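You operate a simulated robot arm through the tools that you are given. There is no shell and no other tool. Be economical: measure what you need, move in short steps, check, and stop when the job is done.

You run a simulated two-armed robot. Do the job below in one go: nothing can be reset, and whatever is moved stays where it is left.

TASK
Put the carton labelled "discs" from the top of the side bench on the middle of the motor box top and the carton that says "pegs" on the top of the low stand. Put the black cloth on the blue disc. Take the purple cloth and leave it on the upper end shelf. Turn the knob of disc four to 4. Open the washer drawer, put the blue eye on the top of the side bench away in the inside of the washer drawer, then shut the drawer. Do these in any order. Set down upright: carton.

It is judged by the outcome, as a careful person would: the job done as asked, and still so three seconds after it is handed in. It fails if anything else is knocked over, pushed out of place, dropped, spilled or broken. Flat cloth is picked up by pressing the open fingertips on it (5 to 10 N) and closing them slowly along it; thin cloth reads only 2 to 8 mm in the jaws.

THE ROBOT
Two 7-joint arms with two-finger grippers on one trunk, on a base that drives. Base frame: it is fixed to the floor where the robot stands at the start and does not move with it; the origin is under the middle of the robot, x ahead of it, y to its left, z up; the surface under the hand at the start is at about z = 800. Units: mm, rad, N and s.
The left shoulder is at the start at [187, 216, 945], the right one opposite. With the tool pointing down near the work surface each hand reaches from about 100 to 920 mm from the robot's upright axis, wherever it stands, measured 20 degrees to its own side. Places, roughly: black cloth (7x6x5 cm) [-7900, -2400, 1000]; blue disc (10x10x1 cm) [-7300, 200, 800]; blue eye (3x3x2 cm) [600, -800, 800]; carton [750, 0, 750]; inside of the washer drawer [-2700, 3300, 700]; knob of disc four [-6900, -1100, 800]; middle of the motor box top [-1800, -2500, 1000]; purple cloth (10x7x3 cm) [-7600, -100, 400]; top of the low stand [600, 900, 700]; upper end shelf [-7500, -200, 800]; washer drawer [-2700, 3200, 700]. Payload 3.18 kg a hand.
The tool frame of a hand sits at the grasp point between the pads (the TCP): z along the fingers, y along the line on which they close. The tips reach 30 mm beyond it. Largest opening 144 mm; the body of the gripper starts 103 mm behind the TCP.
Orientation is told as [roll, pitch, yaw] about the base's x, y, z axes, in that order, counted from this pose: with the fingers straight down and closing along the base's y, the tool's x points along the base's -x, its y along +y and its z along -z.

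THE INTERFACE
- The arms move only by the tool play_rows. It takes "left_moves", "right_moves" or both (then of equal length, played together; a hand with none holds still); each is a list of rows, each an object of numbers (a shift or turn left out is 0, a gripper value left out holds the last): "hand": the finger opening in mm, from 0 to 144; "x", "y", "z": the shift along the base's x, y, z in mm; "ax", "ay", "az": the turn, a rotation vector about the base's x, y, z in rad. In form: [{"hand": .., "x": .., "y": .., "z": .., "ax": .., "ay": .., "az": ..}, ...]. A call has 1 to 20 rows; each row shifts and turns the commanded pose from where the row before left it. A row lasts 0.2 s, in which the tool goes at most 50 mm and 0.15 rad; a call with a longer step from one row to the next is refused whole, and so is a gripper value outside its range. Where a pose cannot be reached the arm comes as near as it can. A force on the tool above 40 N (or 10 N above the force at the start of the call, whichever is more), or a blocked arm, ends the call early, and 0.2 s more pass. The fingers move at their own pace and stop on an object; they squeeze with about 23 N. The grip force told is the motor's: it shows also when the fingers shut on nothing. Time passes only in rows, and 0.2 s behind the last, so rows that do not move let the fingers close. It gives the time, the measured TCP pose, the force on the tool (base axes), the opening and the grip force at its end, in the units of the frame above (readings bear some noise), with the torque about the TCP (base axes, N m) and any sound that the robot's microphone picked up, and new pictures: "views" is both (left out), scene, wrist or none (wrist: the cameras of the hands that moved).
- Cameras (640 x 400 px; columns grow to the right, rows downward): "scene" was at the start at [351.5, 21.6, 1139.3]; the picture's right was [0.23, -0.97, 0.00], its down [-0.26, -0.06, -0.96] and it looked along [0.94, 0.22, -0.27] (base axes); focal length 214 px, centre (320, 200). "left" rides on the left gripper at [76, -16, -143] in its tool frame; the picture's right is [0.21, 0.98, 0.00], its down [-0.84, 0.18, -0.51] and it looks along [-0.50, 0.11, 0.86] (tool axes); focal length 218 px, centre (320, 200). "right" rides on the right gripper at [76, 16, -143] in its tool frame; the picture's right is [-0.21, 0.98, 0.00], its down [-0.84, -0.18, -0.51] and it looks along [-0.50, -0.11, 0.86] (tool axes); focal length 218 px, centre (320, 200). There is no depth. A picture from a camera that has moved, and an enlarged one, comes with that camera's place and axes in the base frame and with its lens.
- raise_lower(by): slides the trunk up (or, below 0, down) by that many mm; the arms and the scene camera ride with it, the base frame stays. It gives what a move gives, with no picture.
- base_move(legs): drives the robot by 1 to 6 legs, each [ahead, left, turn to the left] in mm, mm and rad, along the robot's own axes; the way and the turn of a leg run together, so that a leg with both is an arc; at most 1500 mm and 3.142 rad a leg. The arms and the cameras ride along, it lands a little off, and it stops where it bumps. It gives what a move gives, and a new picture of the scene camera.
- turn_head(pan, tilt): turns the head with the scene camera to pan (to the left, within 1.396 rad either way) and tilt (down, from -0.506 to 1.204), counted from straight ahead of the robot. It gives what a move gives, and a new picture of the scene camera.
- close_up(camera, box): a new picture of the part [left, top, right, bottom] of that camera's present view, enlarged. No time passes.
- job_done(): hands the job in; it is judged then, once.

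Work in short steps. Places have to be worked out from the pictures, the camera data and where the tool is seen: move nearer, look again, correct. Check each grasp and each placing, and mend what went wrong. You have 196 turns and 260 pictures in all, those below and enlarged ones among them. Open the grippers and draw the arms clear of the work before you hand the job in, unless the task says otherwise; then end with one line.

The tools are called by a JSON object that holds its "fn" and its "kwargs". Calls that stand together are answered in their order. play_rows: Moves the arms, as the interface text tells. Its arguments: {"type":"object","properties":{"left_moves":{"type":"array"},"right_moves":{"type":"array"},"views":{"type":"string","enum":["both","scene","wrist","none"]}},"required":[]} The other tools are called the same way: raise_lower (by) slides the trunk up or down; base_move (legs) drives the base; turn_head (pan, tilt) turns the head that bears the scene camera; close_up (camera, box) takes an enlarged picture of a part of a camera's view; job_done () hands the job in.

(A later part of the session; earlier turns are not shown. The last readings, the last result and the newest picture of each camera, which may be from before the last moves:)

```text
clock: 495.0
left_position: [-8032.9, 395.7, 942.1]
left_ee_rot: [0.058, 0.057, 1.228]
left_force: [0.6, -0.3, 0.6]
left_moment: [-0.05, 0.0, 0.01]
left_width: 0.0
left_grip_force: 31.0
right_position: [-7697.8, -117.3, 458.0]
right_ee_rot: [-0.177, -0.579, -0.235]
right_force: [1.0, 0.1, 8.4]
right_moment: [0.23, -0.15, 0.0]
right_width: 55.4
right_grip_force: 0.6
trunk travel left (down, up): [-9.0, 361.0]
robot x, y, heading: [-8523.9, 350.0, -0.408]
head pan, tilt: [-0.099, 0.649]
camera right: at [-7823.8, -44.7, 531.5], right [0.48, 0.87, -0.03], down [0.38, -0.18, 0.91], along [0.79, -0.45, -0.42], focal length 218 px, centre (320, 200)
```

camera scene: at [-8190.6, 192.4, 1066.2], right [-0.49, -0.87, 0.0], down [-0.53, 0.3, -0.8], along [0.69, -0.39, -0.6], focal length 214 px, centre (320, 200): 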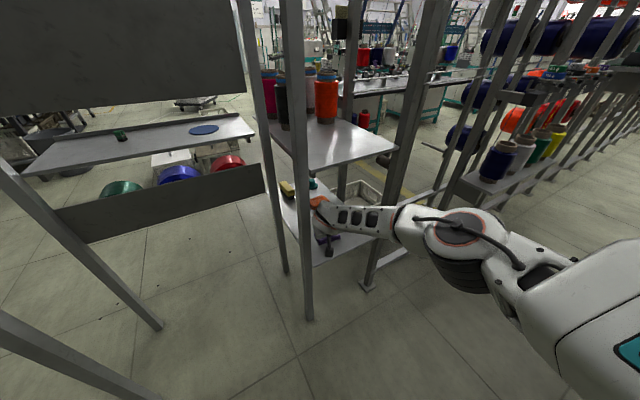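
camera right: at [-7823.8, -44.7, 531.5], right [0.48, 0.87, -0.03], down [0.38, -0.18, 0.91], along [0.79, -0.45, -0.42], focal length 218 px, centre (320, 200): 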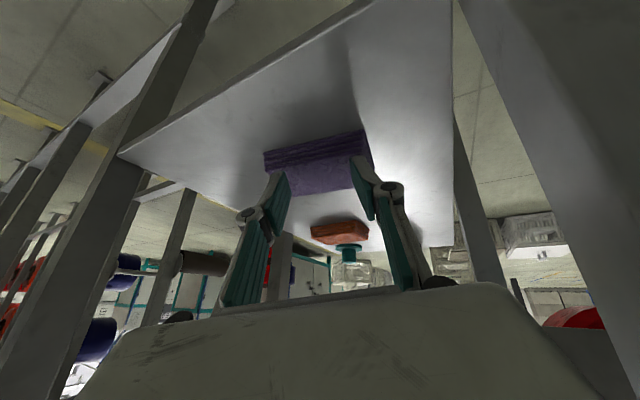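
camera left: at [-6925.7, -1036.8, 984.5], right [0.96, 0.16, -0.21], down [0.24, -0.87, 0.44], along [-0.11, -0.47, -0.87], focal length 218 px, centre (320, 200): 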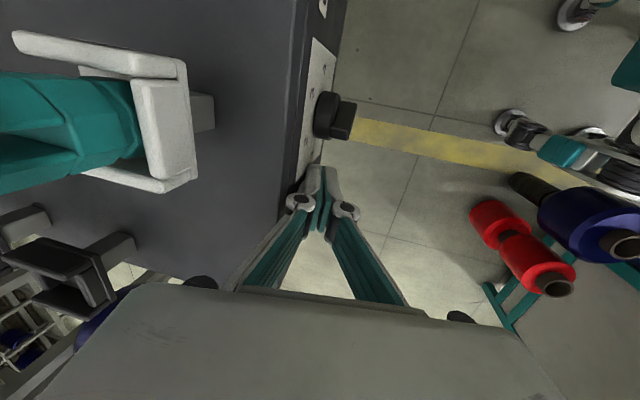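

Both tips are on the cloth at 8.4 N. I'll close slowly while following down slightly.

{"fn": "play_rows", "kwargs": {"right_moves": [{"hand": 51, "z": -0.5}, {"hand": 47, "z": -0.5}, {"hand": 43, "z": -0.5}, {"hand": 39, "z": -0.5}, {"hand": 35, "z": -0.5}, {"hand": 31, "z": -0.5}, {"hand": 27, "z": -0.5}, {"hand": 23, "z": -0.5}, {"hand": 19, "z": -0.5}, {"hand": 15}, {"hand": 11}, {"hand": 8}, {"hand": 5}, {"hand": 2}, {"hand": 0}, {"hand": 0}], "views": "none"}}

```text
clock: 498.4
left_position: [-8033.5, 394.7, 941.9]
left_ee_rot: [0.059, 0.057, 1.226]
left_force: [-0.3, 0.4, -0.1]
left_moment: [0.0, -0.03, -0.03]
left_width: 0.0
left_grip_force: 30.9
right_position: [-7700.1, -120.3, 451.9]
right_ee_rot: [-0.178, -0.576, -0.236]
right_force: [-1.9, 0.1, 7.6]
right_moment: [-0.04, 0.01, 0.03]
right_width: 0.4
right_grip_force: 22.9
trunk travel left (down, up): [-9.0, 361.0]
robot x, y, heading: [-8527.6, 345.7, -0.413]
head pan, tilt: [-0.099, 0.649]
```

No cloth was caught (0.4 mm), so it behaves like a folded pad and needs a true straddle. I'll lift, open to 132, level the roll, and check the pose.

{"fn": "play_rows", "kwargs": {"right_moves": [{"z": 12}, {"z": 12, "hand": 134}, {"z": 6, "ax": 0.06, "ay": -0.01}, {"ax": 0.06, "ay": -0.01}, {"ax": 0.05, "ay": -0.01}, {}], "views": "wrist"}}

```text
clock: 499.8
left_position: [-8031.7, 394.6, 940.9]
left_ee_rot: [0.06, 0.057, 1.227]
left_force: [-0.4, -0.7, 0.5]
left_moment: [-0.02, -0.03, -0.03]
left_width: 0.0
left_grip_force: 30.5
right_position: [-7699.2, -118.1, 481.8]
right_ee_rot: [0.028, -0.558, -0.345]
right_force: [0.4, 0.1, -1.0]
right_moment: [0.01, 0.0, 0.01]
right_width: 134.0
right_grip_force: 0.0
trunk travel left (down, up): [-9.0, 361.0]
robot x, y, heading: [-8530.9, 351.0, -0.413]
head pan, tilt: [-0.099, 0.649]
camera right: at [-7827.2, -58.2, 563.5], right [0.48, 0.87, 0.13], down [0.36, -0.33, 0.87], along [0.8, -0.37, -0.47], focal length 218 px, centre (320, 200)
```

right: 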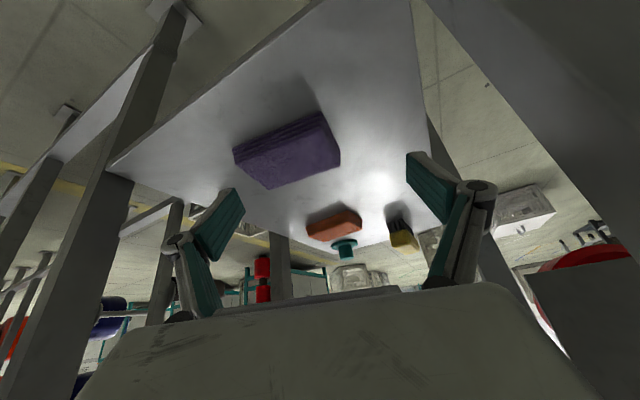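

The roll is level now. The cloth's centre is ~25 mm to the right along the closing line, so I'll shift and lower to the shelf.

{"fn": "play_rows", "kwargs": {"right_moves": [{"x": -6, "y": -11}, {"x": -6, "y": -11}, {"z": -15}, {"z": -15}, {"z": -10}, {"z": -6}, {"z": -4}, {"z": -3}, {}], "views": "wrist"}}

```text
clock: 501.8
left_position: [-8032.2, 395.4, 941.6]
left_ee_rot: [0.059, 0.058, 1.227]
left_force: [0.6, 0.2, 0.6]
left_moment: [0.01, -0.02, 0.03]
left_width: 0.0
left_grip_force: 30.7
right_position: [-7710.4, -139.5, 428.8]
right_ee_rot: [0.028, -0.556, -0.343]
right_force: [0.1, 0.9, 0.3]
right_moment: [0.02, 0.04, 0.02]
right_width: 133.9
right_grip_force: 0.0
trunk travel left (down, up): [-9.0, 361.0]
robot x, y, heading: [-8526.9, 346.2, -0.407]
head pan, tilt: [-0.099, 0.649]
camera right: at [-7839.4, -80.3, 509.5], right [0.48, 0.86, 0.13], down [0.36, -0.33, 0.87], along [0.8, -0.37, -0.47], focal length 218 px, centre (320, 200)
```

right: 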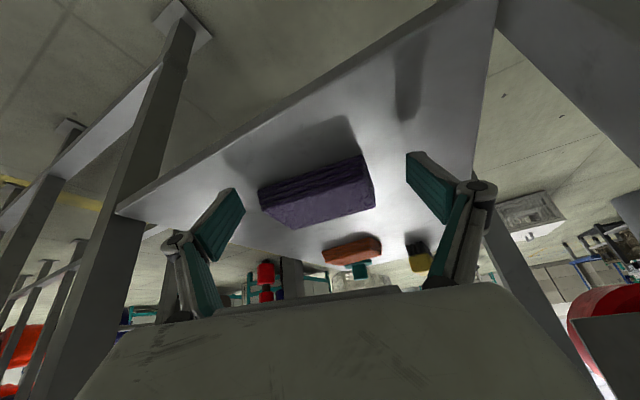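

It is well centred between the fingers at the shelf. I'll close gradually.

{"fn": "play_rows", "kwargs": {"right_moves": [{"hand": 124}, {"hand": 114}, {"hand": 104}, {"hand": 96}, {"hand": 88}, {"hand": 80}, {"hand": 72}, {"hand": 64}, {"hand": 56}, {"hand": 50}, {}], "views": "wrist"}}

```text
clock: 504.2
left_position: [-8033.2, 395.8, 942.0]
left_ee_rot: [0.059, 0.057, 1.226]
left_force: [-0.9, -0.1, 0.0]
left_moment: [0.0, -0.01, 0.01]
left_width: 0.0
left_grip_force: 30.7
right_position: [-7710.9, -140.9, 428.1]
right_ee_rot: [0.024, -0.556, -0.344]
right_force: [-0.4, -0.2, 1.4]
right_moment: [-0.06, -0.05, 0.06]
right_width: 100.2
right_grip_force: 23.5
trunk travel left (down, up): [-9.0, 361.0]
robot x, y, heading: [-8526.1, 349.2, -0.411]
head pan, tilt: [-0.099, 0.649]
camera right: at [-7839.4, -80.4, 509.8], right [0.48, 0.87, 0.13], down [0.36, -0.33, 0.87], along [0.8, -0.37, -0.47], focal length 218 px, centre (320, 200)
```

right: 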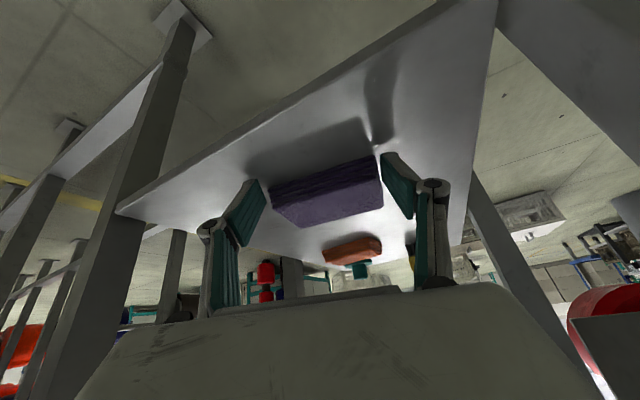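

The pad is gripped firmly at 100 mm. I'll lift 50 and back out.

{"fn": "play_rows", "kwargs": {"right_moves": [{"z": 8}, {"z": 12}, {"z": 15}, {"z": 15}], "views": "none"}}

{"fn": "base_move", "kwargs": {"legs": [[-60, -10, 0], [-200, 0, 0]]}}

```text
clock: 505.2
left_position: [-8032.6, 394.9, 942.2]
left_ee_rot: [0.06, 0.059, 1.227]
left_force: [-0.4, 0.4, 0.3]
left_moment: [-0.04, -0.03, -0.02]
left_width: 0.0
left_grip_force: 31.0
right_position: [-7710.6, -140.2, 479.4]
right_ee_rot: [0.026, -0.557, -0.344]
right_force: [0.2, 0.3, -0.8]
right_moment: [0.0, 0.05, 0.0]
right_width: 100.4
right_grip_force: 23.0
trunk travel left (down, up): [-9.0, 361.0]
robot x, y, heading: [-8529.6, 348.2, -0.412]
head pan, tilt: [-0.099, 0.649]
```

```text
clock: 507.4
left_position: [-8270.0, 488.6, 941.4]
left_ee_rot: [0.059, 0.058, 1.227]
left_force: [0.5, -0.3, 0.4]
left_moment: [-0.03, -0.05, -0.01]
left_width: 0.0
left_grip_force: 30.6
right_position: [-7949.8, -46.8, 479.1]
right_ee_rot: [0.025, -0.557, -0.344]
right_force: [0.2, -0.4, -0.5]
right_moment: [0.04, 0.03, -0.02]
right_width: 100.5
right_grip_force: 23.2
trunk travel left (down, up): [-9.0, 361.0]
robot x, y, heading: [-8764.8, 437.5, -0.414]
head pan, tilt: [-0.099, 0.649]
camera scene: at [-8429.3, 285.7, 1066.2], right [-0.49, -0.87, 0.0], down [-0.53, 0.3, -0.8], along [0.7, -0.39, -0.6], focal length 214 px, centre (320, 200)
```

scene: 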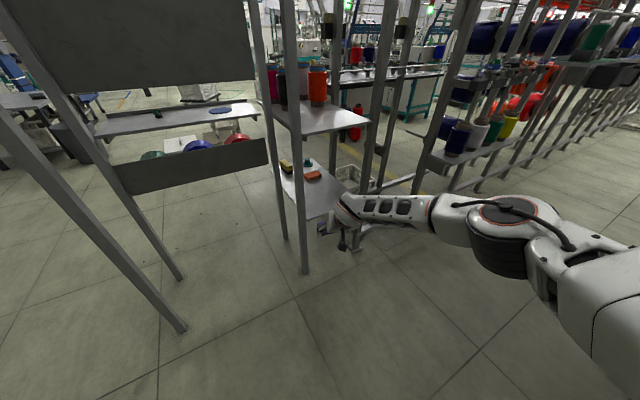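

The purple cloth is held. I'll raise the trunk to lift it above the upper shelf.

{"fn": "raise_lower", "kwargs": {"by": 340}}

{"fn": "turn_head", "kwargs": {"pan": 0.0, "tilt": 0.8}}

```text
clock: 510.7
left_position: [-8270.4, 489.6, 1282.6]
left_ee_rot: [0.06, 0.057, 1.227]
left_force: [0.6, -0.7, 0.7]
left_moment: [-0.04, 0.03, 0.03]
left_width: 0.0
left_grip_force: 30.5
right_position: [-7968.0, -37.8, 1402.7]
right_ee_rot: [-0.096, -1.222, -0.243]
right_force: [-0.6, 0.0, 0.1]
right_moment: [0.02, 0.01, 0.04]
right_width: 49.9
right_grip_force: 0.0
trunk travel left (down, up): [-349.0, 21.0]
robot x, y, heading: [-8761.5, 444.0, -0.415]
head pan, tilt: [-0.099, 0.649]
```

```text
clock: 511.4
left_position: [-8271.2, 489.4, 1282.6]
left_ee_rot: [0.059, 0.058, 1.228]
left_force: [0.5, 0.0, 0.7]
left_moment: [0.02, -0.01, -0.02]
left_width: 0.4
left_grip_force: 30.7
right_position: [-7968.1, -39.7, 1403.6]
right_ee_rot: [-0.096, -1.222, -0.244]
right_force: [0.5, -0.2, -0.2]
right_moment: [0.01, -0.03, 0.01]
right_width: 50.2
right_grip_force: 0.1
trunk travel left (down, up): [-349.0, 21.0]
robot x, y, heading: [-8764.8, 440.8, -0.413]
head pan, tilt: [0.0, 0.799]
camera scene: at [-8654.7, 393.4, 1441.7], right [-0.4, -0.92, 0.0], down [-0.66, 0.29, -0.7], along [0.64, -0.28, -0.72], focal length 214 px, centre (320, 200)
```

scene: 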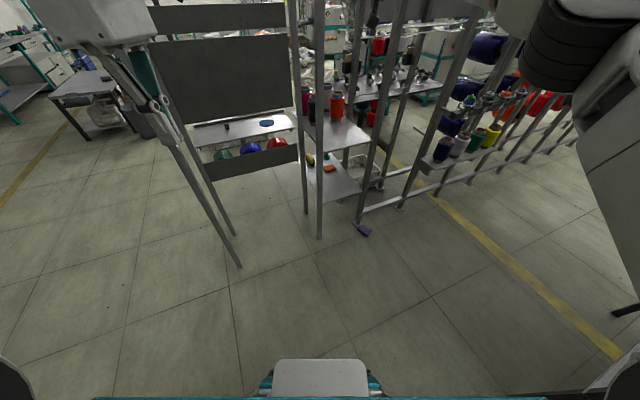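

The arm jumped as the trunk rose and the cloth was flung to the floor near the right post (≈(-7835,-337)). I need to recover it. First I'll restore the right hand to tool-down.

{"fn": "play_rows", "kwargs": {"right_moves": [{"ax": 0.055, "ay": 0.124, "hand": 134, "x": -15}, {"ax": 0.055, "ay": 0.124, "x": -15, "z": -30}, {"ax": 0.055, "ay": 0.124, "x": -15, "z": -30}, {"ax": 0.055, "ay": 0.124, "z": -30}, {"ax": 0.055, "ay": 0.124, "z": -30}, {"ax": 0.055, "ay": 0.124, "z": -30}, {"ax": 0.055, "ay": 0.124, "z": -30}, {"ax": 0.055, "ay": 0.124, "z": -30}, {"ax": 0.05, "ay": 0.12, "z": -30}, {"z": -30}], "views": "none"}}

```text
clock: 513.6
left_position: [-8269.7, 489.8, 1281.7]
left_ee_rot: [0.059, 0.059, 1.227]
left_force: [1.0, 2.0, -0.6]
left_moment: [-0.05, -0.05, -0.03]
left_width: 0.0
left_grip_force: 31.1
right_position: [-8086.2, -76.2, 1231.2]
right_ee_rot: [0.024, -0.607, -0.348]
right_force: [-0.1, 0.3, 1.3]
right_moment: [-0.04, 0.05, -0.05]
right_width: 134.0
right_grip_force: 0.0
right hand out of reach, approached as far as the arm can: row 2, 3, 4, 5, 6, 7, 8, 9
trunk travel left (down, up): [-349.0, 21.0]
robot x, y, heading: [-8766.4, 442.9, -0.41]
head pan, tilt: [0.0, 0.799]
```

{"fn": "play_rows", "kwargs": {"right_moves": [{"x": -32, "y": 14, "z": -20}, {"x": -32, "y": 14, "z": -20}, {"x": -32, "y": 14, "z": -20}, {"x": -32, "y": 14, "ax": 0.05, "ay": 0.11}, {"x": -32, "y": 14, "ax": 0.05, "ay": 0.11}, {"x": -32, "y": 14, "ax": 0.05, "ay": 0.11}, {"ax": 0.05, "ay": 0.11}, {"ax": 0.05, "ay": 0.11}, {}], "views": "none"}}

```text
clock: 515.6
left_position: [-8271.8, 487.5, 1282.4]
left_ee_rot: [0.06, 0.059, 1.228]
left_force: [-0.1, 1.2, -0.2]
left_moment: [-0.01, -0.01, -0.03]
left_width: 0.0
left_grip_force: 30.9
right_position: [-8279.6, 7.4, 1169.6]
right_ee_rot: [0.069, -0.006, -0.364]
right_force: [1.0, -0.6, 0.1]
right_moment: [0.01, -0.01, -0.02]
right_width: 134.0
right_grip_force: 0.1
trunk travel left (down, up): [-349.0, 21.0]
robot x, y, heading: [-8765.2, 444.0, -0.414]
head pan, tilt: [0.0, 0.799]
```

Tool-down restored. I'll retract the arm for a floor pick, then move the base in front of the fallen cloth.

{"fn": "play_rows", "kwargs": {"right_moves": [{"x": -30, "y": 13, "z": -20}, {"x": -30, "y": 13, "z": -20}, {"x": -30, "y": 13, "z": -20}, {"x": -30, "y": 13, "z": -20}, {"x": -30, "y": 13, "z": -20}], "views": "none"}}

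{"fn": "base_move", "kwargs": {"legs": [[0, 0, 0.41], [0, -560, 0], [430, 0, 0]]}}

{"fn": "raise_lower", "kwargs": {"by": -280}}

```text
clock: 516.8
left_position: [-8270.7, 488.4, 1281.5]
left_ee_rot: [0.06, 0.057, 1.226]
left_force: [0.7, 0.1, -0.2]
left_moment: [0.02, -0.01, 0.03]
left_width: 0.0
left_grip_force: 31.2
right_position: [-8428.7, 69.8, 1070.9]
right_ee_rot: [0.07, -0.008, -0.362]
right_force: [0.9, -0.6, 0.2]
right_moment: [0.0, -0.06, 0.03]
right_width: 134.2
right_grip_force: 0.1
trunk travel left (down, up): [-349.0, 21.0]
robot x, y, heading: [-8762.8, 442.5, -0.415]
head pan, tilt: [0.0, 0.799]
```

```text
clock: 525.6
left_position: [-7899.5, 114.4, 1281.3]
left_ee_rot: [0.059, 0.059, 1.626]
left_force: [0.0, -0.1, -0.1]
left_moment: [-0.01, 0.02, 0.01]
left_width: 0.0
left_grip_force: 30.7
right_position: [-7881.6, -332.5, 1071.1]
right_ee_rot: [0.068, -0.006, 0.037]
right_force: [-0.4, 0.4, -0.3]
right_moment: [0.0, 0.05, -0.03]
right_width: 134.1
right_grip_force: 0.1
trunk travel left (down, up): [-349.0, 21.0]
robot x, y, heading: [-8334.1, -125.4, -0.012]
head pan, tilt: [0.0, 0.799]
camera scene: at [-8216.2, -123.5, 1441.6], right [-0.01, -1.0, 0.0], down [-0.72, 0.01, -0.7], along [0.7, -0.01, -0.72], focal length 214 px, centre (320, 200)
```

scene: 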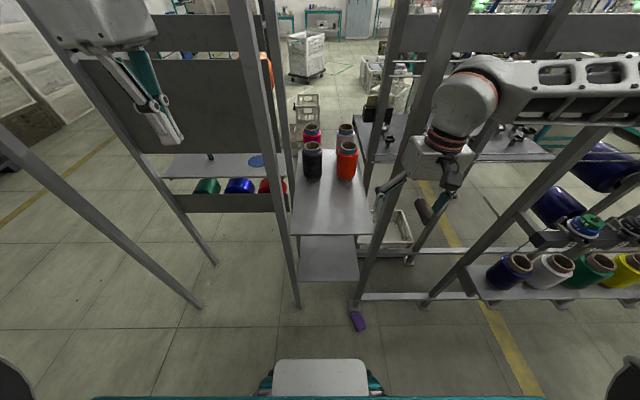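

```text
clock: 528.5
left_position: [-7900.8, 113.4, 1003.4]
left_ee_rot: [0.06, 0.059, 1.627]
left_force: [-0.7, -0.6, 0.5]
left_moment: [0.01, -0.06, 0.01]
left_width: 0.1
left_grip_force: 30.9
right_position: [-7882.9, -333.4, 793.3]
right_ee_rot: [0.067, -0.008, 0.035]
right_force: [-0.4, -1.0, -0.6]
right_moment: [0.01, -0.01, 0.0]
right_width: 134.2
right_grip_force: 0.0
trunk travel left (down, up): [-69.0, 301.0]
robot x, y, heading: [-8337.9, -122.8, -0.011]
head pan, tilt: [0.0, 0.799]
```

The cloth on the floor is at ≈(-7844,-356), long side along x. I'll set the hand over it and start descending with the arm.

{"fn": "play_rows", "kwargs": {"right_moves": [{"x": -28, "y": -8, "ax": -0.03, "z": -20}, {"x": -28, "y": -8, "ax": -0.03, "z": -30}, {"z": -40}, {"z": -40}, {"z": -40}, {"z": -40}, {"z": -40}, {"z": -40}, {"z": -40}, {"z": -40}], "views": "none"}}

{"fn": "base_move", "kwargs": {"legs": [[85, 0, 0]]}}

```text
clock: 530.7
left_position: [-7899.6, 113.9, 1001.8]
left_ee_rot: [0.061, 0.058, 1.627]
left_force: [-0.2, -0.1, 0.2]
left_moment: [0.03, -0.01, 0.02]
left_width: 0.0
left_grip_force: 30.9
right_position: [-7906.0, -337.6, 425.6]
right_ee_rot: [0.009, -0.003, 0.038]
right_force: [1.0, 0.5, 0.1]
right_moment: [0.01, -0.01, 0.01]
right_width: 133.8
right_grip_force: 0.0
right hand out of reach, approached as far as the arm can: row 1, 2
trunk travel left (down, up): [-69.0, 301.0]
robot x, y, heading: [-8339.6, -125.4, -0.009]
head pan, tilt: [0.0, 0.799]
```

```text
clock: 531.8
left_position: [-7815.3, 112.2, 1001.1]
left_ee_rot: [0.061, 0.058, 1.627]
left_force: [0.2, -0.2, -0.1]
left_moment: [0.0, 0.02, -0.03]
left_width: 0.0
left_grip_force: 30.3
right_position: [-7820.5, -339.0, 425.5]
right_ee_rot: [0.009, -0.004, 0.037]
right_force: [0.8, 1.5, -0.4]
right_moment: [0.0, -0.02, 0.03]
right_width: 134.0
right_grip_force: 0.1
trunk travel left (down, up): [-69.0, 301.0]
robot x, y, heading: [-8253.1, -126.7, -0.014]
head pan, tilt: [0.0, 0.799]
camera scene: at [-7940.1, -126.7, 1131.6], right [-0.01, -1.0, 0.0], down [-0.72, 0.01, -0.7], along [0.7, -0.01, -0.72], focal length 214 px, centre (320, 200)
```

scene: 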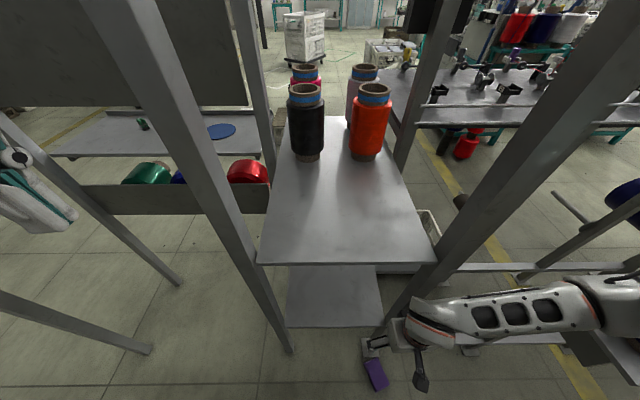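

{"fn": "play_rows", "kwargs": {"right_moves": [{"x": -12, "y": -6, "z": -30}, {"x": -12, "y": -6, "z": -35}, {"z": -40}, {"z": -40}, {"z": -40}, {"z": -40}, {"z": -40}, {"z": -30}], "views": "wrist"}}

```text
clock: 533.6
left_position: [-7816.2, 113.7, 1001.7]
left_ee_rot: [0.06, 0.056, 1.627]
left_force: [0.7, 0.7, 0.1]
left_moment: [0.04, 0.01, -0.04]
left_width: 0.2
left_grip_force: 30.7
right_position: [-7842.2, -350.6, 129.2]
right_ee_rot: [0.008, -0.005, 0.036]
right_force: [-0.2, -0.1, 0.0]
right_moment: [0.01, -0.02, 0.01]
right_width: 134.0
right_grip_force: 0.2
trunk travel left (down, up): [-69.0, 301.0]
robot x, y, heading: [-8254.6, -125.0, -0.014]
head pan, tilt: [0.0, 0.799]
camera right: at [-7921.3, -337.8, 272.2], right [0.17, 0.98, 0.01], down [0.85, -0.15, 0.51], along [0.5, -0.08, -0.86], focal length 218 px, centre (320, 200)
```

right: 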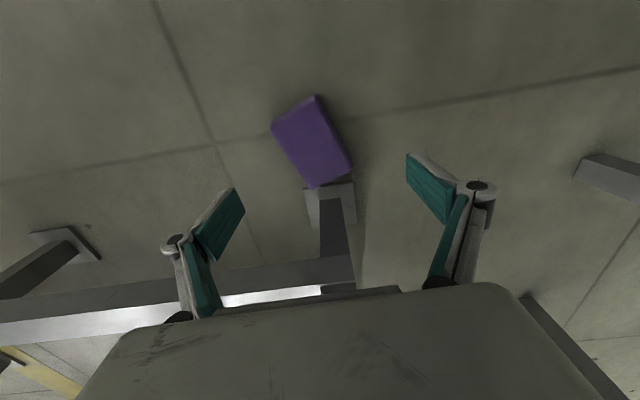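

The cloth is right below, rotated ~22°. I'll rotate the hand 0.35, centre, and lower to straddle it.

{"fn": "play_rows", "kwargs": {"right_moves": [{"hand": 112, "x": -5, "y": -4, "az": 0.12}, {"x": -5, "y": -3, "az": 0.12}, {"az": 0.1, "z": -20}, {"z": -25}, {"z": -20}, {"z": -12}, {"z": -8}, {}], "views": "wrist"}}

```text
clock: 535.4
left_position: [-7815.7, 113.0, 1000.3]
left_ee_rot: [0.059, 0.057, 1.627]
left_force: [-0.3, 0.6, -0.2]
left_moment: [-0.02, 0.0, -0.03]
left_width: 0.2
left_grip_force: 31.3
right_position: [-7855.0, -359.3, 65.8]
right_ee_rot: [0.009, -0.003, 0.377]
right_force: [-0.6, -0.3, 0.4]
right_moment: [-0.02, -0.01, -0.01]
right_width: 111.9
right_grip_force: 0.1
right hand out of reach, approached as far as the arm can: row 6, 7
trunk travel left (down, up): [-69.0, 301.0]
robot x, y, heading: [-8251.1, -123.1, -0.013]
head pan, tilt: [0.0, 0.799]
camera right: at [-7932.7, -372.0, 207.6], right [-0.17, 0.99, 0.01], down [0.85, 0.14, 0.51], along [0.5, 0.09, -0.86], focal length 218 px, centre (320, 200)
```

right: 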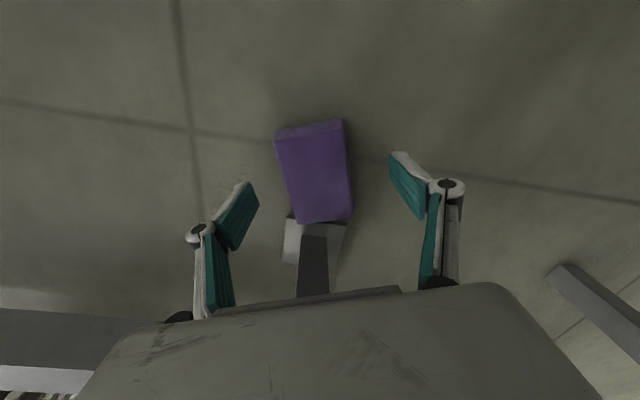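

Alignment is good, and I need ~25 mm lower, so I'll use the trunk.

{"fn": "raise_lower", "kwargs": {"by": -22}}

{"fn": "play_rows", "kwargs": {"right_moves": [{"hand": 104}, {"hand": 96}, {"hand": 88}, {"hand": 80}, {"hand": 70}, {"hand": 60}, {"hand": 50}, {}], "views": "wrist"}}

```text
clock: 536.0
left_position: [-7817.2, 111.9, 980.4]
left_ee_rot: [0.055, 0.058, 1.627]
left_force: [-0.1, -0.6, 0.5]
left_moment: [0.02, -0.04, 0.0]
left_width: 0.0
left_grip_force: 30.7
right_position: [-7853.2, -358.0, 45.1]
right_ee_rot: [0.009, -0.007, 0.379]
right_force: [0.1, 0.1, 0.6]
right_moment: [0.04, 0.01, -0.02]
right_width: 111.7
right_grip_force: 0.1
trunk travel left (down, up): [-47.0, 323.0]
robot x, y, heading: [-8253.0, -122.1, -0.014]
head pan, tilt: [0.0, 0.799]
```

```text
clock: 537.8
left_position: [-7816.2, 112.4, 979.4]
left_ee_rot: [0.059, 0.059, 1.627]
left_force: [0.3, 0.1, -0.6]
left_moment: [0.02, 0.01, -0.05]
left_width: 0.0
left_grip_force: 30.6
right_position: [-7855.0, -358.8, 43.8]
right_ee_rot: [0.009, -0.004, 0.377]
right_force: [-0.2, -1.2, 3.7]
right_moment: [-0.09, -0.04, -0.09]
right_width: 63.3
right_grip_force: 23.1
trunk travel left (down, up): [-47.0, 323.0]
robot x, y, heading: [-8255.7, -122.1, -0.013]
head pan, tilt: [0.0, 0.799]
camera right: at [-7932.5, -372.4, 186.1], right [-0.17, 0.99, 0.01], down [0.85, 0.14, 0.51], along [0.5, 0.09, -0.86], focal length 218 px, centre (320, 200)
```

right: 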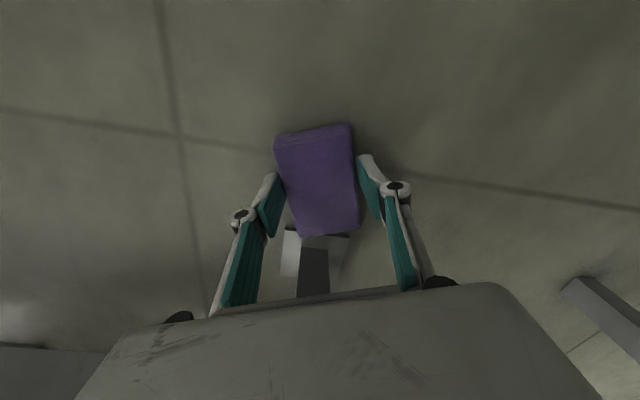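

The cloth is gripped at 63 mm. I'll lift 60 with the arm, back the base away 90, then raise the arm further.

{"fn": "play_rows", "kwargs": {"right_moves": [{"z": 10, "hand": 35}, {"z": 20}, {"z": 30}, {"z": 30}], "views": "none"}}

{"fn": "base_move", "kwargs": {"legs": [[-110, 0, 0]]}}

{"fn": "play_rows", "kwargs": {"right_moves": [{"z": 40}, {"z": 40}, {"z": 40}, {"z": 40}, {"z": 40}, {"z": 40}, {"z": 40}, {"z": 40}, {"z": 40}, {"z": 40}, {"z": 40}, {"z": 40}, {"z": 40}, {"z": 40}, {"z": 40}, {"z": 40}, {"z": 40}, {"z": 40}, {"z": 40}], "views": "scene"}}

```text
clock: 538.8
left_position: [-7816.5, 113.3, 980.5]
left_ee_rot: [0.059, 0.058, 1.627]
left_force: [0.8, -0.1, 0.1]
left_moment: [0.0, 0.01, 0.04]
left_width: 0.0
left_grip_force: 30.7
right_position: [-7854.3, -359.0, 133.9]
right_ee_rot: [0.009, -0.004, 0.377]
right_force: [0.7, -0.3, -0.7]
right_moment: [0.01, 0.0, 0.0]
right_width: 63.0
right_grip_force: 23.0
trunk travel left (down, up): [-47.0, 323.0]
robot x, y, heading: [-8254.4, -120.0, -0.012]
head pan, tilt: [0.0, 0.799]
```

```text
clock: 540.0
left_position: [-7925.4, 113.9, 979.9]
left_ee_rot: [0.059, 0.058, 1.627]
left_force: [0.6, -0.6, -0.3]
left_moment: [-0.02, -0.01, 0.01]
left_width: 0.0
left_grip_force: 31.0
right_position: [-7962.5, -358.0, 134.1]
right_ee_rot: [0.008, -0.005, 0.377]
right_force: [0.2, 0.0, -0.6]
right_moment: [0.0, 0.03, 0.04]
right_width: 63.4
right_grip_force: 22.9
trunk travel left (down, up): [-47.0, 323.0]
robot x, y, heading: [-8357.2, -120.8, -0.009]
head pan, tilt: [0.0, 0.799]
camera scene: at [-8026.8, -125.7, 1102.6], right [-0.01, -1.0, 0.0], down [-0.72, 0.01, -0.7], along [0.7, -0.01, -0.72], focal length 214 px, centre (320, 200)
```

scene: 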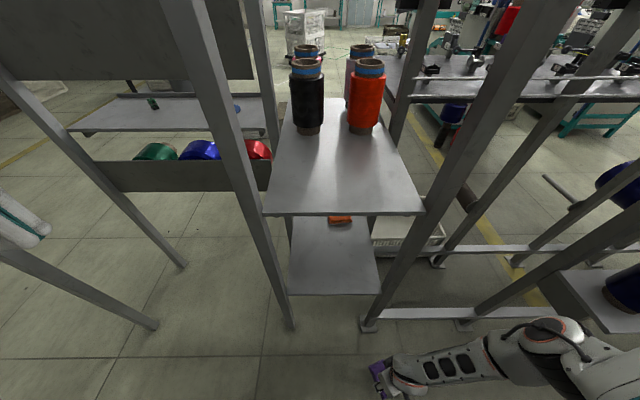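

```text
clock: 544.0
left_position: [-7924.7, 113.6, 980.8]
left_ee_rot: [0.061, 0.058, 1.626]
left_force: [-1.0, 0.8, 0.7]
left_moment: [-0.02, -0.02, 0.02]
left_width: 0.0
left_grip_force: 30.3
right_position: [-7913.9, -348.1, 875.3]
right_ee_rot: [0.006, -0.004, 0.38]
right_force: [0.2, -0.5, 0.0]
right_moment: [0.0, 0.01, -0.01]
right_width: 62.8
right_grip_force: 23.0
right hand out of reach, approached as far as the arm can: row 11, 12, 13, 14
trunk travel left (down, up): [-47.0, 323.0]
robot x, y, heading: [-8360.6, -121.9, -0.008]
head pan, tilt: [0.0, 0.799]
camera scene: at [-8026.9, -125.5, 1102.7], right [-0.01, -1.0, 0.0], down [-0.72, 0.01, -0.7], along [0.7, -0.01, -0.72], focal length 214 px, centre (320, 200)
```

scene: 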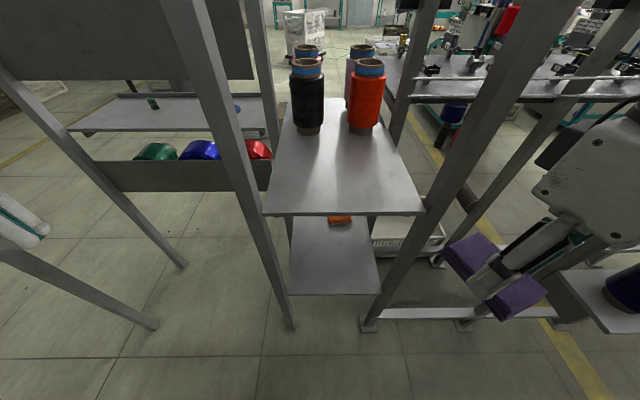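

The cloth is held above shelf height. I'll centre it in y between the posts, then reach forward over the shelf.

{"fn": "play_rows", "kwargs": {"right_moves": [{"y": 34, "z": 5}, {"y": 34}, {"y": 34}, {"y": 34}, {"y": 32}, {"x": 30}, {"x": 30}, {"x": 30}, {"x": 30}, {"x": 30}, {"x": 30}, {"x": 30}], "views": "scene"}}

```text
clock: 546.8
left_position: [-7947.2, 109.8, 989.5]
left_ee_rot: [0.038, 0.057, 1.619]
left_force: [-0.3, 0.1, 0.5]
left_moment: [-0.01, -0.04, 0.0]
left_width: 0.1
left_grip_force: 30.3
right_position: [-7739.0, -176.5, 890.3]
right_ee_rot: [-0.013, -0.017, 0.414]
right_force: [0.7, -0.4, -0.3]
right_moment: [0.0, 0.03, 0.02]
right_width: 63.0
right_grip_force: 23.0
trunk travel left (down, up): [-47.0, 323.0]
robot x, y, heading: [-8372.6, -124.7, -0.022]
head pan, tilt: [0.0, 0.799]
stopped in row 12 (right hand): the arm was blocked; the commanded pose is now the measured one
camera scene: at [-8054.5, -128.4, 1109.4], right [-0.02, -1.0, 0.0], down [-0.71, 0.01, -0.71], along [0.71, -0.01, -0.71], focal length 214 px, centre (320, 200)
```

scene: 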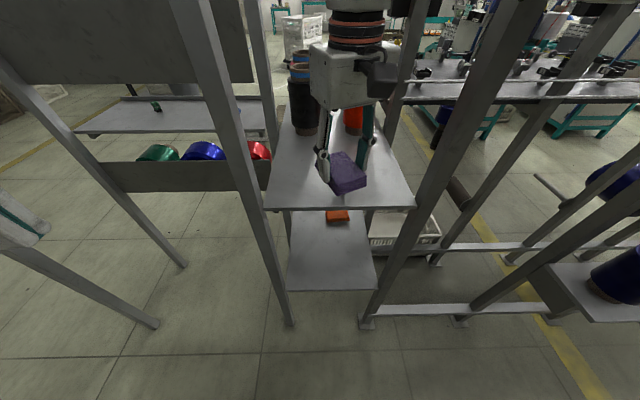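

The forearm is likely against the right post. I'll back up 90 and left 110, then reach in with the arm more extended.

{"fn": "base_move", "kwargs": {"legs": [[-90, 110, 0]]}}

{"fn": "play_rows", "kwargs": {"right_moves": [{"y": -28}, {"y": -28}, {"y": -28}, {"y": -26}, {"x": 28}, {"x": 28}, {"x": 28}, {"x": 28}, {"x": 26}], "views": "none"}}

```text
clock: 548.5
left_position: [-8019.3, 224.3, 979.6]
left_ee_rot: [0.059, 0.056, 1.625]
left_force: [0.2, 0.1, 0.4]
left_moment: [-0.01, 0.03, 0.04]
left_width: 0.1
left_grip_force: 30.3
right_position: [-7807.8, -67.0, 874.0]
right_ee_rot: [-0.002, 0.005, 0.4]
right_force: [2.9, -23.3, -0.8]
right_moment: [-0.6, -0.12, -1.23]
right_width: 63.4
right_grip_force: 23.2
trunk travel left (down, up): [-47.0, 323.0]
robot x, y, heading: [-8458.8, -8.6, -0.017]
head pan, tilt: [0.0, 0.799]
camera scene: at [-8123.2, -15.7, 1102.3], right [-0.02, -1.0, 0.0], down [-0.72, 0.01, -0.7], along [0.7, -0.01, -0.72], focal length 214 px, centre (320, 200)
```

scene: 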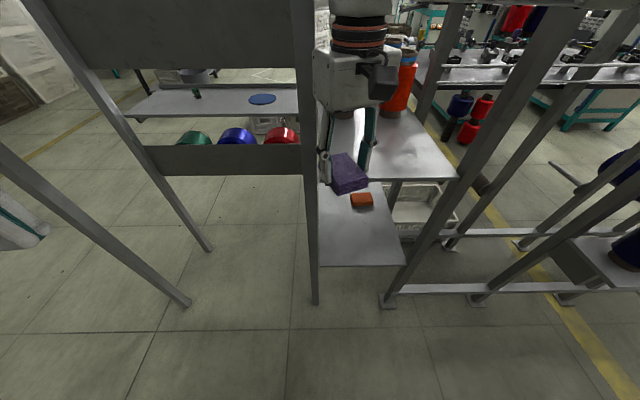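

```text
clock: 550.5
left_position: [-8019.8, 224.8, 978.7]
left_ee_rot: [0.06, 0.056, 1.624]
left_force: [0.2, -0.6, 0.1]
left_moment: [0.0, -0.02, -0.02]
left_width: 0.3
left_grip_force: 31.1
right_position: [-7807.4, -120.7, 875.8]
right_ee_rot: [-0.004, 0.006, 0.398]
right_force: [-0.2, -0.1, -0.2]
right_moment: [-0.02, -0.01, -0.01]
right_width: 63.2
right_grip_force: 23.1
right hand out of reach, approached as far as the arm can: row 3, 4, 5, 6, 7, 8, 9
trunk travel left (down, up): [-47.0, 323.0]
robot x, y, heading: [-8456.3, -10.1, -0.011]
head pan, tilt: [0.0, 0.799]
```

Reach is limited with the trunk this low. I'll retract to a comfortable pose, raise the trunk 60 at first and watch for jumps.

{"fn": "play_rows", "kwargs": {"right_moves": [{"x": -30}, {"x": -30}, {"x": -25}, {}], "views": "none"}}

{"fn": "raise_lower", "kwargs": {"by": 40}}

```text
clock: 551.5
left_position: [-8018.6, 224.8, 979.7]
left_ee_rot: [0.058, 0.058, 1.624]
left_force: [0.0, 0.3, 0.4]
left_moment: [-0.01, -0.02, 0.03]
left_width: 0.0
left_grip_force: 30.4
right_position: [-7892.7, -121.4, 877.2]
right_ee_rot: [-0.004, 0.006, 0.4]
right_force: [-0.5, 0.5, -0.2]
right_moment: [0.0, -0.01, 0.01]
right_width: 63.2
right_grip_force: 23.4
trunk travel left (down, up): [-47.0, 323.0]
robot x, y, heading: [-8459.6, -7.6, -0.014]
head pan, tilt: [0.0, 0.799]
```

```text
clock: 552.3
left_position: [-8017.3, 224.0, 1016.9]
left_ee_rot: [0.064, 0.057, 1.623]
left_force: [0.5, -0.6, 0.4]
left_moment: [-0.02, 0.07, 0.01]
left_width: 0.0
left_grip_force: 30.8
right_position: [-7890.2, -121.1, 915.2]
right_ee_rot: [-0.001, 0.011, 0.399]
right_force: [0.4, 0.5, -1.3]
right_moment: [0.0, 0.05, -0.01]
right_width: 63.4
right_grip_force: 23.0
trunk travel left (down, up): [-87.0, 283.0]
robot x, y, heading: [-8458.7, -10.6, -0.013]
head pan, tilt: [0.0, 0.799]
```

No jump. I'll raise 110 more, then lower the arm and extend over the shelf.

{"fn": "raise_lower", "kwargs": {"by": 110}}

{"fn": "play_rows", "kwargs": {"right_moves": [{"y": -20, "z": -25}, {"y": -20, "z": -25}, {"y": -15, "z": -25}, {"z": -25, "x": 10}, {"x": 30, "z": -15}, {"x": 35}, {"x": 35}, {"x": 35}, {"x": 35}, {"x": 20}], "views": "scene"}}

```text
clock: 553.7
left_position: [-8017.6, 225.2, 1128.8]
left_ee_rot: [0.063, 0.056, 1.623]
left_force: [0.3, -0.7, -0.9]
left_moment: [0.04, 0.07, 0.02]
left_width: 0.0
left_grip_force: 30.7
right_position: [-7893.8, -121.1, 1039.4]
right_ee_rot: [-0.012, -0.019, 0.398]
right_force: [-1.5, -0.3, -0.6]
right_moment: [0.03, 0.06, 0.02]
right_width: 63.2
right_grip_force: 22.8
trunk travel left (down, up): [-197.0, 173.0]
robot x, y, heading: [-8456.4, -10.4, -0.019]
head pan, tilt: [0.0, 0.799]
```

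```text
clock: 555.9
left_position: [-8020.0, 224.4, 1130.2]
left_ee_rot: [0.06, 0.056, 1.622]
left_force: [-0.8, 0.2, 0.0]
left_moment: [-0.03, 0.0, -0.03]
left_width: 0.0
left_grip_force: 31.0
right_position: [-7854.9, -174.0, 925.9]
right_ee_rot: [-0.017, -0.021, 0.4]
right_force: [0.4, -0.3, 0.5]
right_moment: [0.0, 0.0, 0.01]
right_width: 62.8
right_grip_force: 22.8
right hand out of reach, approached as far as the arm can: row 6, 7, 8, 9, 10
trunk travel left (down, up): [-197.0, 173.0]
robot x, y, heading: [-8460.1, -7.0, -0.013]
head pan, tilt: [0.0, 0.799]
camera scene: at [-8278.7, -11.6, 1285.7], right [-0.02, -1.0, 0.0], down [-0.72, 0.01, -0.7], along [0.7, -0.01, -0.72], focal length 214 px, centre (320, 200)
```

scene: 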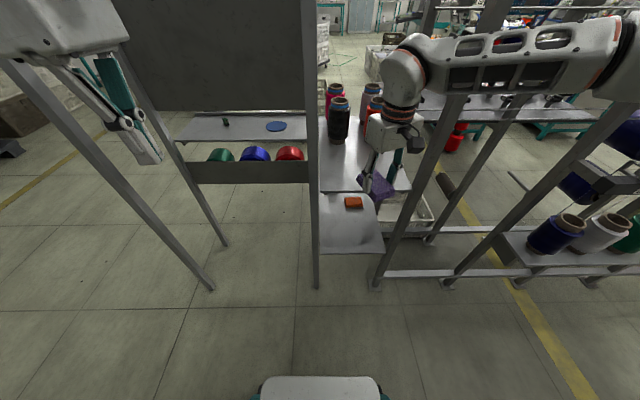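

The limit is likely the wrist yaw (+0.4), since the right arm should prefer negative yaw. I'll rotate to about -0.6 and extend again.

{"fn": "play_rows", "kwargs": {"right_moves": [{"x": -15, "az": -0.13}, {"az": -0.13}, {"az": -0.13}, {"az": -0.13}, {"az": -0.13}, {"az": -0.13}, {"az": -0.13}, {"az": -0.1}, {"x": 30}, {"x": 35}, {"x": 35}, {"x": 35}, {"x": 30}, {"x": 20}], "views": "none"}}

```text
clock: 558.9
left_position: [-8019.1, 225.3, 1127.8]
left_ee_rot: [0.059, 0.057, 1.623]
left_force: [-0.3, -0.1, -0.9]
left_moment: [-0.01, 0.0, 0.0]
left_width: 0.0
left_grip_force: 31.0
right_position: [-7687.3, -174.6, 925.8]
right_ee_rot: [-0.016, -0.022, -0.609]
right_force: [0.3, 0.3, -0.5]
right_moment: [0.02, 0.04, 0.0]
right_width: 63.0
right_grip_force: 22.6
right hand out of reach, approached as far as the arm can: row 14
trunk travel left (down, up): [-197.0, 173.0]
robot x, y, heading: [-8453.4, -5.4, -0.016]
head pan, tilt: [0.0, 0.799]
```

Now it reaches (-7687,-175). I'll lower onto the shelf.

{"fn": "play_rows", "kwargs": {"right_moves": [{"z": -25}, {"z": -25}, {"z": -15}, {"z": -6}, {"z": -4}, {"z": -4}, {}], "views": "none"}}

```text
clock: 560.5
left_position: [-8018.8, 225.2, 1130.1]
left_ee_rot: [0.059, 0.057, 1.622]
left_force: [0.5, -0.6, 0.6]
left_moment: [-0.01, -0.01, -0.01]
left_width: 0.0
left_grip_force: 30.4
right_position: [-7687.7, -176.7, 848.0]
right_ee_rot: [-0.016, -0.022, -0.611]
right_force: [-0.2, -0.7, 0.5]
right_moment: [-0.04, 0.01, 0.04]
right_width: 62.9
right_grip_force: 22.8
trunk travel left (down, up): [-197.0, 173.0]
robot x, y, heading: [-8458.5, -8.3, -0.013]
head pan, tilt: [0.0, 0.799]
```

{"fn": "play_rows", "kwargs": {"right_moves": [{"z": -4}, {"z": -4}, {"z": -3}, {"z": -3}, {}], "views": "none"}}

```text
clock: 561.7
left_position: [-8021.7, 226.0, 1130.9]
left_ee_rot: [0.058, 0.057, 1.623]
left_force: [0.6, 0.4, 0.4]
left_moment: [-0.02, -0.03, 0.0]
left_width: 0.3
left_grip_force: 31.1
right_position: [-7688.3, -176.8, 835.6]
right_ee_rot: [-0.011, -0.026, -0.61]
right_force: [0.5, -4.5, 24.1]
right_moment: [-0.14, -0.05, 0.02]
right_width: 63.2
right_grip_force: 23.4
trunk travel left (down, up): [-197.0, 173.0]
robot x, y, heading: [-8462.1, -9.8, -0.019]
head pan, tilt: [0.0, 0.799]
```

Contact at 24 N, so the cloth is on the upper shelf. I'll release and lift.

{"fn": "play_rows", "kwargs": {"right_moves": [{"z": 2, "hand": 75}, {"hand": 95}, {"hand": 100}, {"z": 25}, {"z": 35}, {"z": 35}, {"z": 30}], "views": "wrist"}}

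```text
clock: 563.3
left_position: [-8020.3, 226.0, 1129.5]
left_ee_rot: [0.061, 0.057, 1.623]
left_force: [-0.5, -0.5, -0.2]
left_moment: [0.0, -0.02, 0.0]
left_width: 0.0
left_grip_force: 30.5
right_position: [-7689.7, -178.1, 960.8]
right_ee_rot: [-0.013, -0.024, -0.609]
right_force: [-0.4, 0.4, 0.1]
right_moment: [0.01, -0.03, 0.0]
right_width: 99.9
right_grip_force: 0.1
trunk travel left (down, up): [-197.0, 173.0]
robot x, y, heading: [-8456.7, -6.4, -0.019]
head pan, tilt: [0.0, 0.799]
camera right: at [-7745.0, -116.0, 1101.6], right [0.73, 0.68, -0.01], down [0.58, -0.62, 0.53], along [0.36, -0.39, -0.85], focal length 218 px, centre (320, 200)
```

right: 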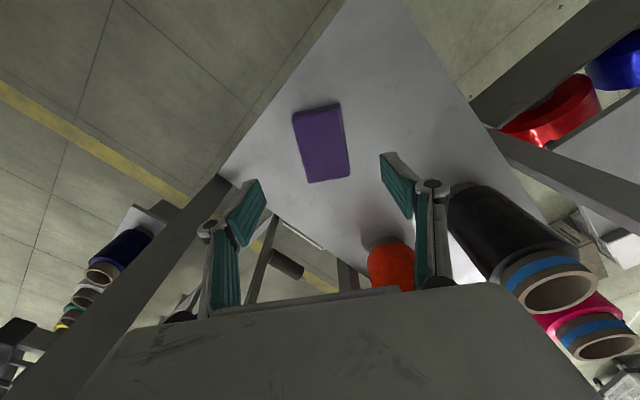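

The purple cloth lies on the upper end shelf. I'll retract and head down the aisle to the black cloth (-7900,-2400,1000).

{"fn": "play_rows", "kwargs": {"right_moves": [{"x": -35, "z": 20}, {"x": -35, "z": 20}, {"x": -35, "z": 20}, {"x": -35, "z": 20}, {"x": -35}, {"x": -35}, {"x": -35}, {"x": -30}], "views": "none"}}

{"fn": "base_move", "kwargs": {"legs": [[-150, 0, 0.015], [0, -1300, 0], [0, -950, 0]]}}

```text
clock: 565.1
left_position: [-8020.4, 224.5, 1130.9]
left_ee_rot: [0.06, 0.057, 1.622]
left_force: [0.1, 0.6, 0.8]
left_moment: [0.0, -0.01, 0.0]
left_width: 0.1
left_grip_force: 31.0
right_position: [-7963.8, -177.3, 1042.6]
right_ee_rot: [-0.015, -0.02, -0.611]
right_force: [-0.5, 0.4, 0.2]
right_moment: [0.03, 0.01, -0.01]
right_width: 99.8
right_grip_force: 0.1
trunk travel left (down, up): [-197.0, 173.0]
robot x, y, heading: [-8456.8, -7.9, -0.016]
head pan, tilt: [0.0, 0.799]
```

```text
clock: 586.4
left_position: [-8158.6, -2064.3, 1129.8]
left_ee_rot: [0.061, 0.058, 1.639]
left_force: [0.1, 0.7, -0.3]
left_moment: [-0.04, 0.02, 0.0]
left_width: 0.0
left_grip_force: 30.7
right_position: [-8095.6, -2466.1, 1041.8]
right_ee_rot: [-0.016, -0.019, -0.592]
right_force: [0.0, 0.3, -0.9]
right_moment: [0.01, 0.03, 0.0]
right_width: 99.9
right_grip_force: 0.1
trunk travel left (down, up): [-197.0, 173.0]
robot x, y, heading: [-8593.8, -2306.7, 0.009]
head pan, tilt: [0.0, 0.799]
camera scene: at [-8414.1, -2305.4, 1285.7], right [0.0, -1.0, 0.0], down [-0.72, 0.0, -0.7], along [0.7, 0.0, -0.72], focal length 214 px, centre (320, 200)
```

scene: 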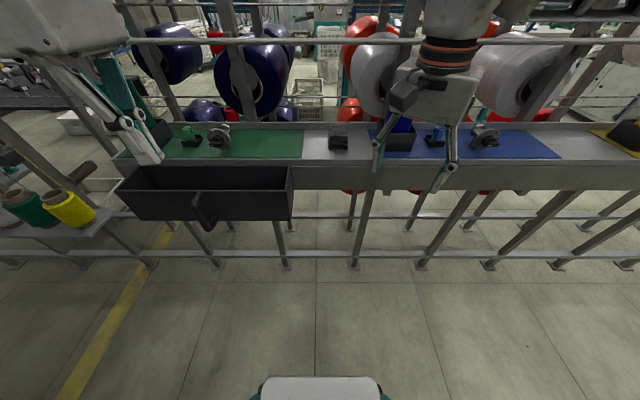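

{"fn": "close_up", "kwargs": {"camera": "scene", "box": [280, 100, 480, 200]}}

```text
3.20 times, centred on (380, 150) of scene
camera zoom: at [-8414.1, -2305.4, 1285.7], right [0.0, -1.0, 0.0], down [-0.72, 0.0, -0.7], along [0.7, 0.0, -0.72], focal length 686 px, centre (128, 360)
```

zoom: 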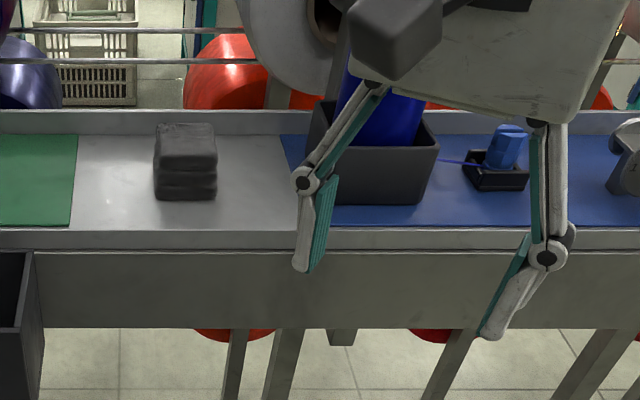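

The black cloth is the folded stack at ≈(-7920,-2352). I'll raise the right hand, straighten its yaw, and bring it over with the base.

{"fn": "play_rows", "kwargs": {"right_moves": [{"z": 40, "az": 0.12}, {"z": 40, "az": 0.12}, {"z": 30, "az": 0.12}, {"az": 0.12}, {"az": 0.1}], "views": "none"}}

{"fn": "base_move", "kwargs": {"legs": [[130, 112, -0.01]]}}

{"fn": "close_up", "kwargs": {"camera": "right", "box": [0, 0, 640, 400]}}

```text
clock: 587.6
left_position: [-8160.2, -2064.7, 1129.9]
left_ee_rot: [0.059, 0.057, 1.642]
left_force: [-0.1, -0.1, -0.3]
left_moment: [0.0, -0.01, 0.01]
left_width: 0.0
left_grip_force: 31.1
right_position: [-8096.7, -2465.0, 1151.7]
right_ee_rot: [-0.016, -0.022, -0.011]
right_force: [0.1, -0.4, 0.2]
right_moment: [0.02, -0.02, -0.01]
right_width: 100.0
right_grip_force: 0.1
trunk travel left (down, up): [-197.0, 173.0]
robot x, y, heading: [-8591.1, -2303.7, 0.003]
head pan, tilt: [0.0, 0.799]
```

```text
clock: 589.2
left_position: [-8026.8, -1956.7, 1128.8]
left_ee_rot: [0.061, 0.057, 1.631]
left_force: [0.3, 0.5, -0.9]
left_moment: [0.01, 0.03, -0.02]
left_width: 0.0
left_grip_force: 30.2
right_position: [-7966.8, -2357.6, 1150.9]
right_ee_rot: [-0.016, -0.02, -0.022]
right_force: [0.3, -0.1, 0.6]
right_moment: [-0.03, 0.02, -0.01]
right_width: 100.0
right_grip_force: 0.1
trunk travel left (down, up): [-197.0, 173.0]
robot x, y, heading: [-8463.3, -2192.0, -0.007]
head pan, tilt: [0.0, 0.799]
camera scene: at [-8283.7, -2195.5, 1285.7], right [-0.01, -1.0, 0.0], down [-0.72, 0.01, -0.7], along [0.7, -0.01, -0.72], focal length 214 px, centre (320, 200)
```

scene: 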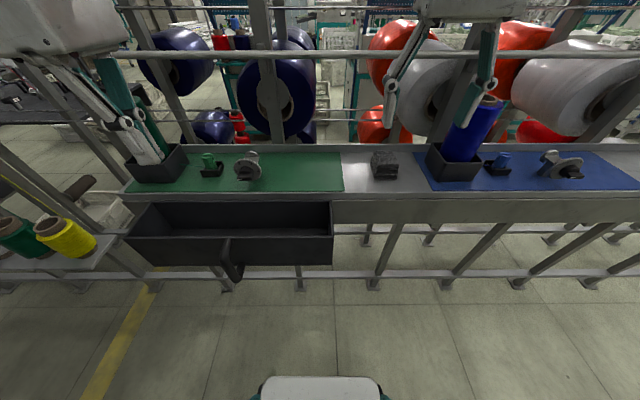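

```text
1.00 times, centred on (320, 200) of right (not enlarged: the box is as wide or as high as the picture)
camera zoom: at [-8046.3, -2337.5, 1291.9], right [0.23, 0.97, -0.01], down [0.83, -0.19, 0.53], along [0.51, -0.13, -0.85], focal length 218 px, centre (320, 200)
```

zoom: 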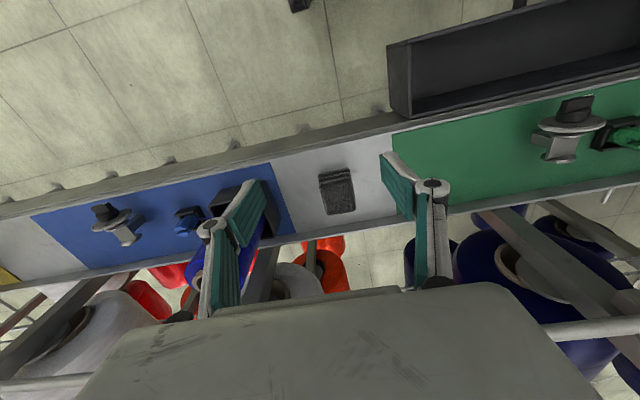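

Triangulated, the cloth centre is ≈(-7877,-2353,988). I'll move over it, descend to straddle, and close.

{"fn": "play_rows", "kwargs": {"right_moves": [{"x": 30, "y": 2, "hand": 92}, {"x": 30, "y": 2}, {"x": 30}, {"z": -40}, {"z": -40}, {"z": -30}, {"z": -20}, {"z": -12}, {}], "views": "wrist"}}

```text
clock: 591.2
left_position: [-8026.6, -1956.0, 1129.8]
left_ee_rot: [0.06, 0.058, 1.629]
left_force: [-0.5, 0.3, 0.5]
left_moment: [-0.01, 0.01, -0.02]
left_width: 0.0
left_grip_force: 30.5
right_position: [-7875.8, -2354.2, 1009.6]
right_ee_rot: [-0.016, -0.021, -0.021]
right_force: [-0.2, 1.0, -0.1]
right_moment: [0.0, -0.01, 0.06]
right_width: 91.9
right_grip_force: 0.1
trunk travel left (down, up): [-197.0, 173.0]
robot x, y, heading: [-8465.8, -2197.6, -0.01]
head pan, tilt: [0.0, 0.799]
camera right: at [-7955.1, -2333.1, 1150.5], right [0.23, 0.97, -0.01], down [0.83, -0.19, 0.53], along [0.51, -0.13, -0.85], focal length 218 px, centre (320, 200)
```

right: 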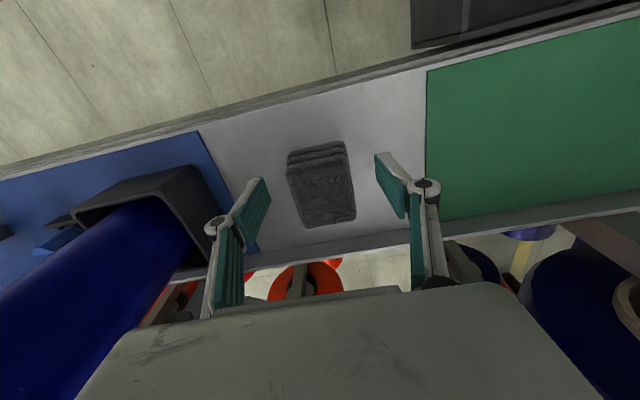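

Centred. I'll go down 7 mm and close.

{"fn": "play_rows", "kwargs": {"right_moves": [{"z": -7}, {"hand": 80}, {"hand": 70}, {"hand": 60}, {"hand": 50}, {"hand": 40}, {"hand": 30}, {}, {"z": 10}, {"z": 30}, {"z": 35}, {"z": 35}], "views": "wrist"}}

```text
clock: 593.8
left_position: [-8028.0, -1958.0, 1129.3]
left_ee_rot: [0.057, 0.059, 1.63]
left_force: [0.2, 0.2, 0.3]
left_moment: [0.0, -0.01, 0.01]
left_width: 0.1
left_grip_force: 31.0
right_position: [-7879.2, -2354.8, 1115.5]
right_ee_rot: [-0.017, -0.022, -0.023]
right_force: [-0.3, 0.3, 0.2]
right_moment: [-0.02, -0.01, 0.03]
right_width: 54.9
right_grip_force: 22.9
trunk travel left (down, up): [-197.0, 173.0]
robot x, y, heading: [-8465.9, -2194.2, -0.005]
head pan, tilt: [0.0, 0.799]
camera right: at [-7958.3, -2334.5, 1255.6], right [0.23, 0.97, -0.01], down [0.83, -0.19, 0.53], along [0.51, -0.13, -0.85], focal length 218 px, centre (320, 200)
```

right: 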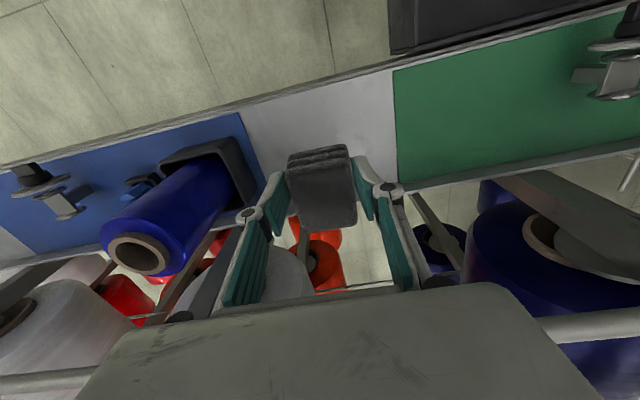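

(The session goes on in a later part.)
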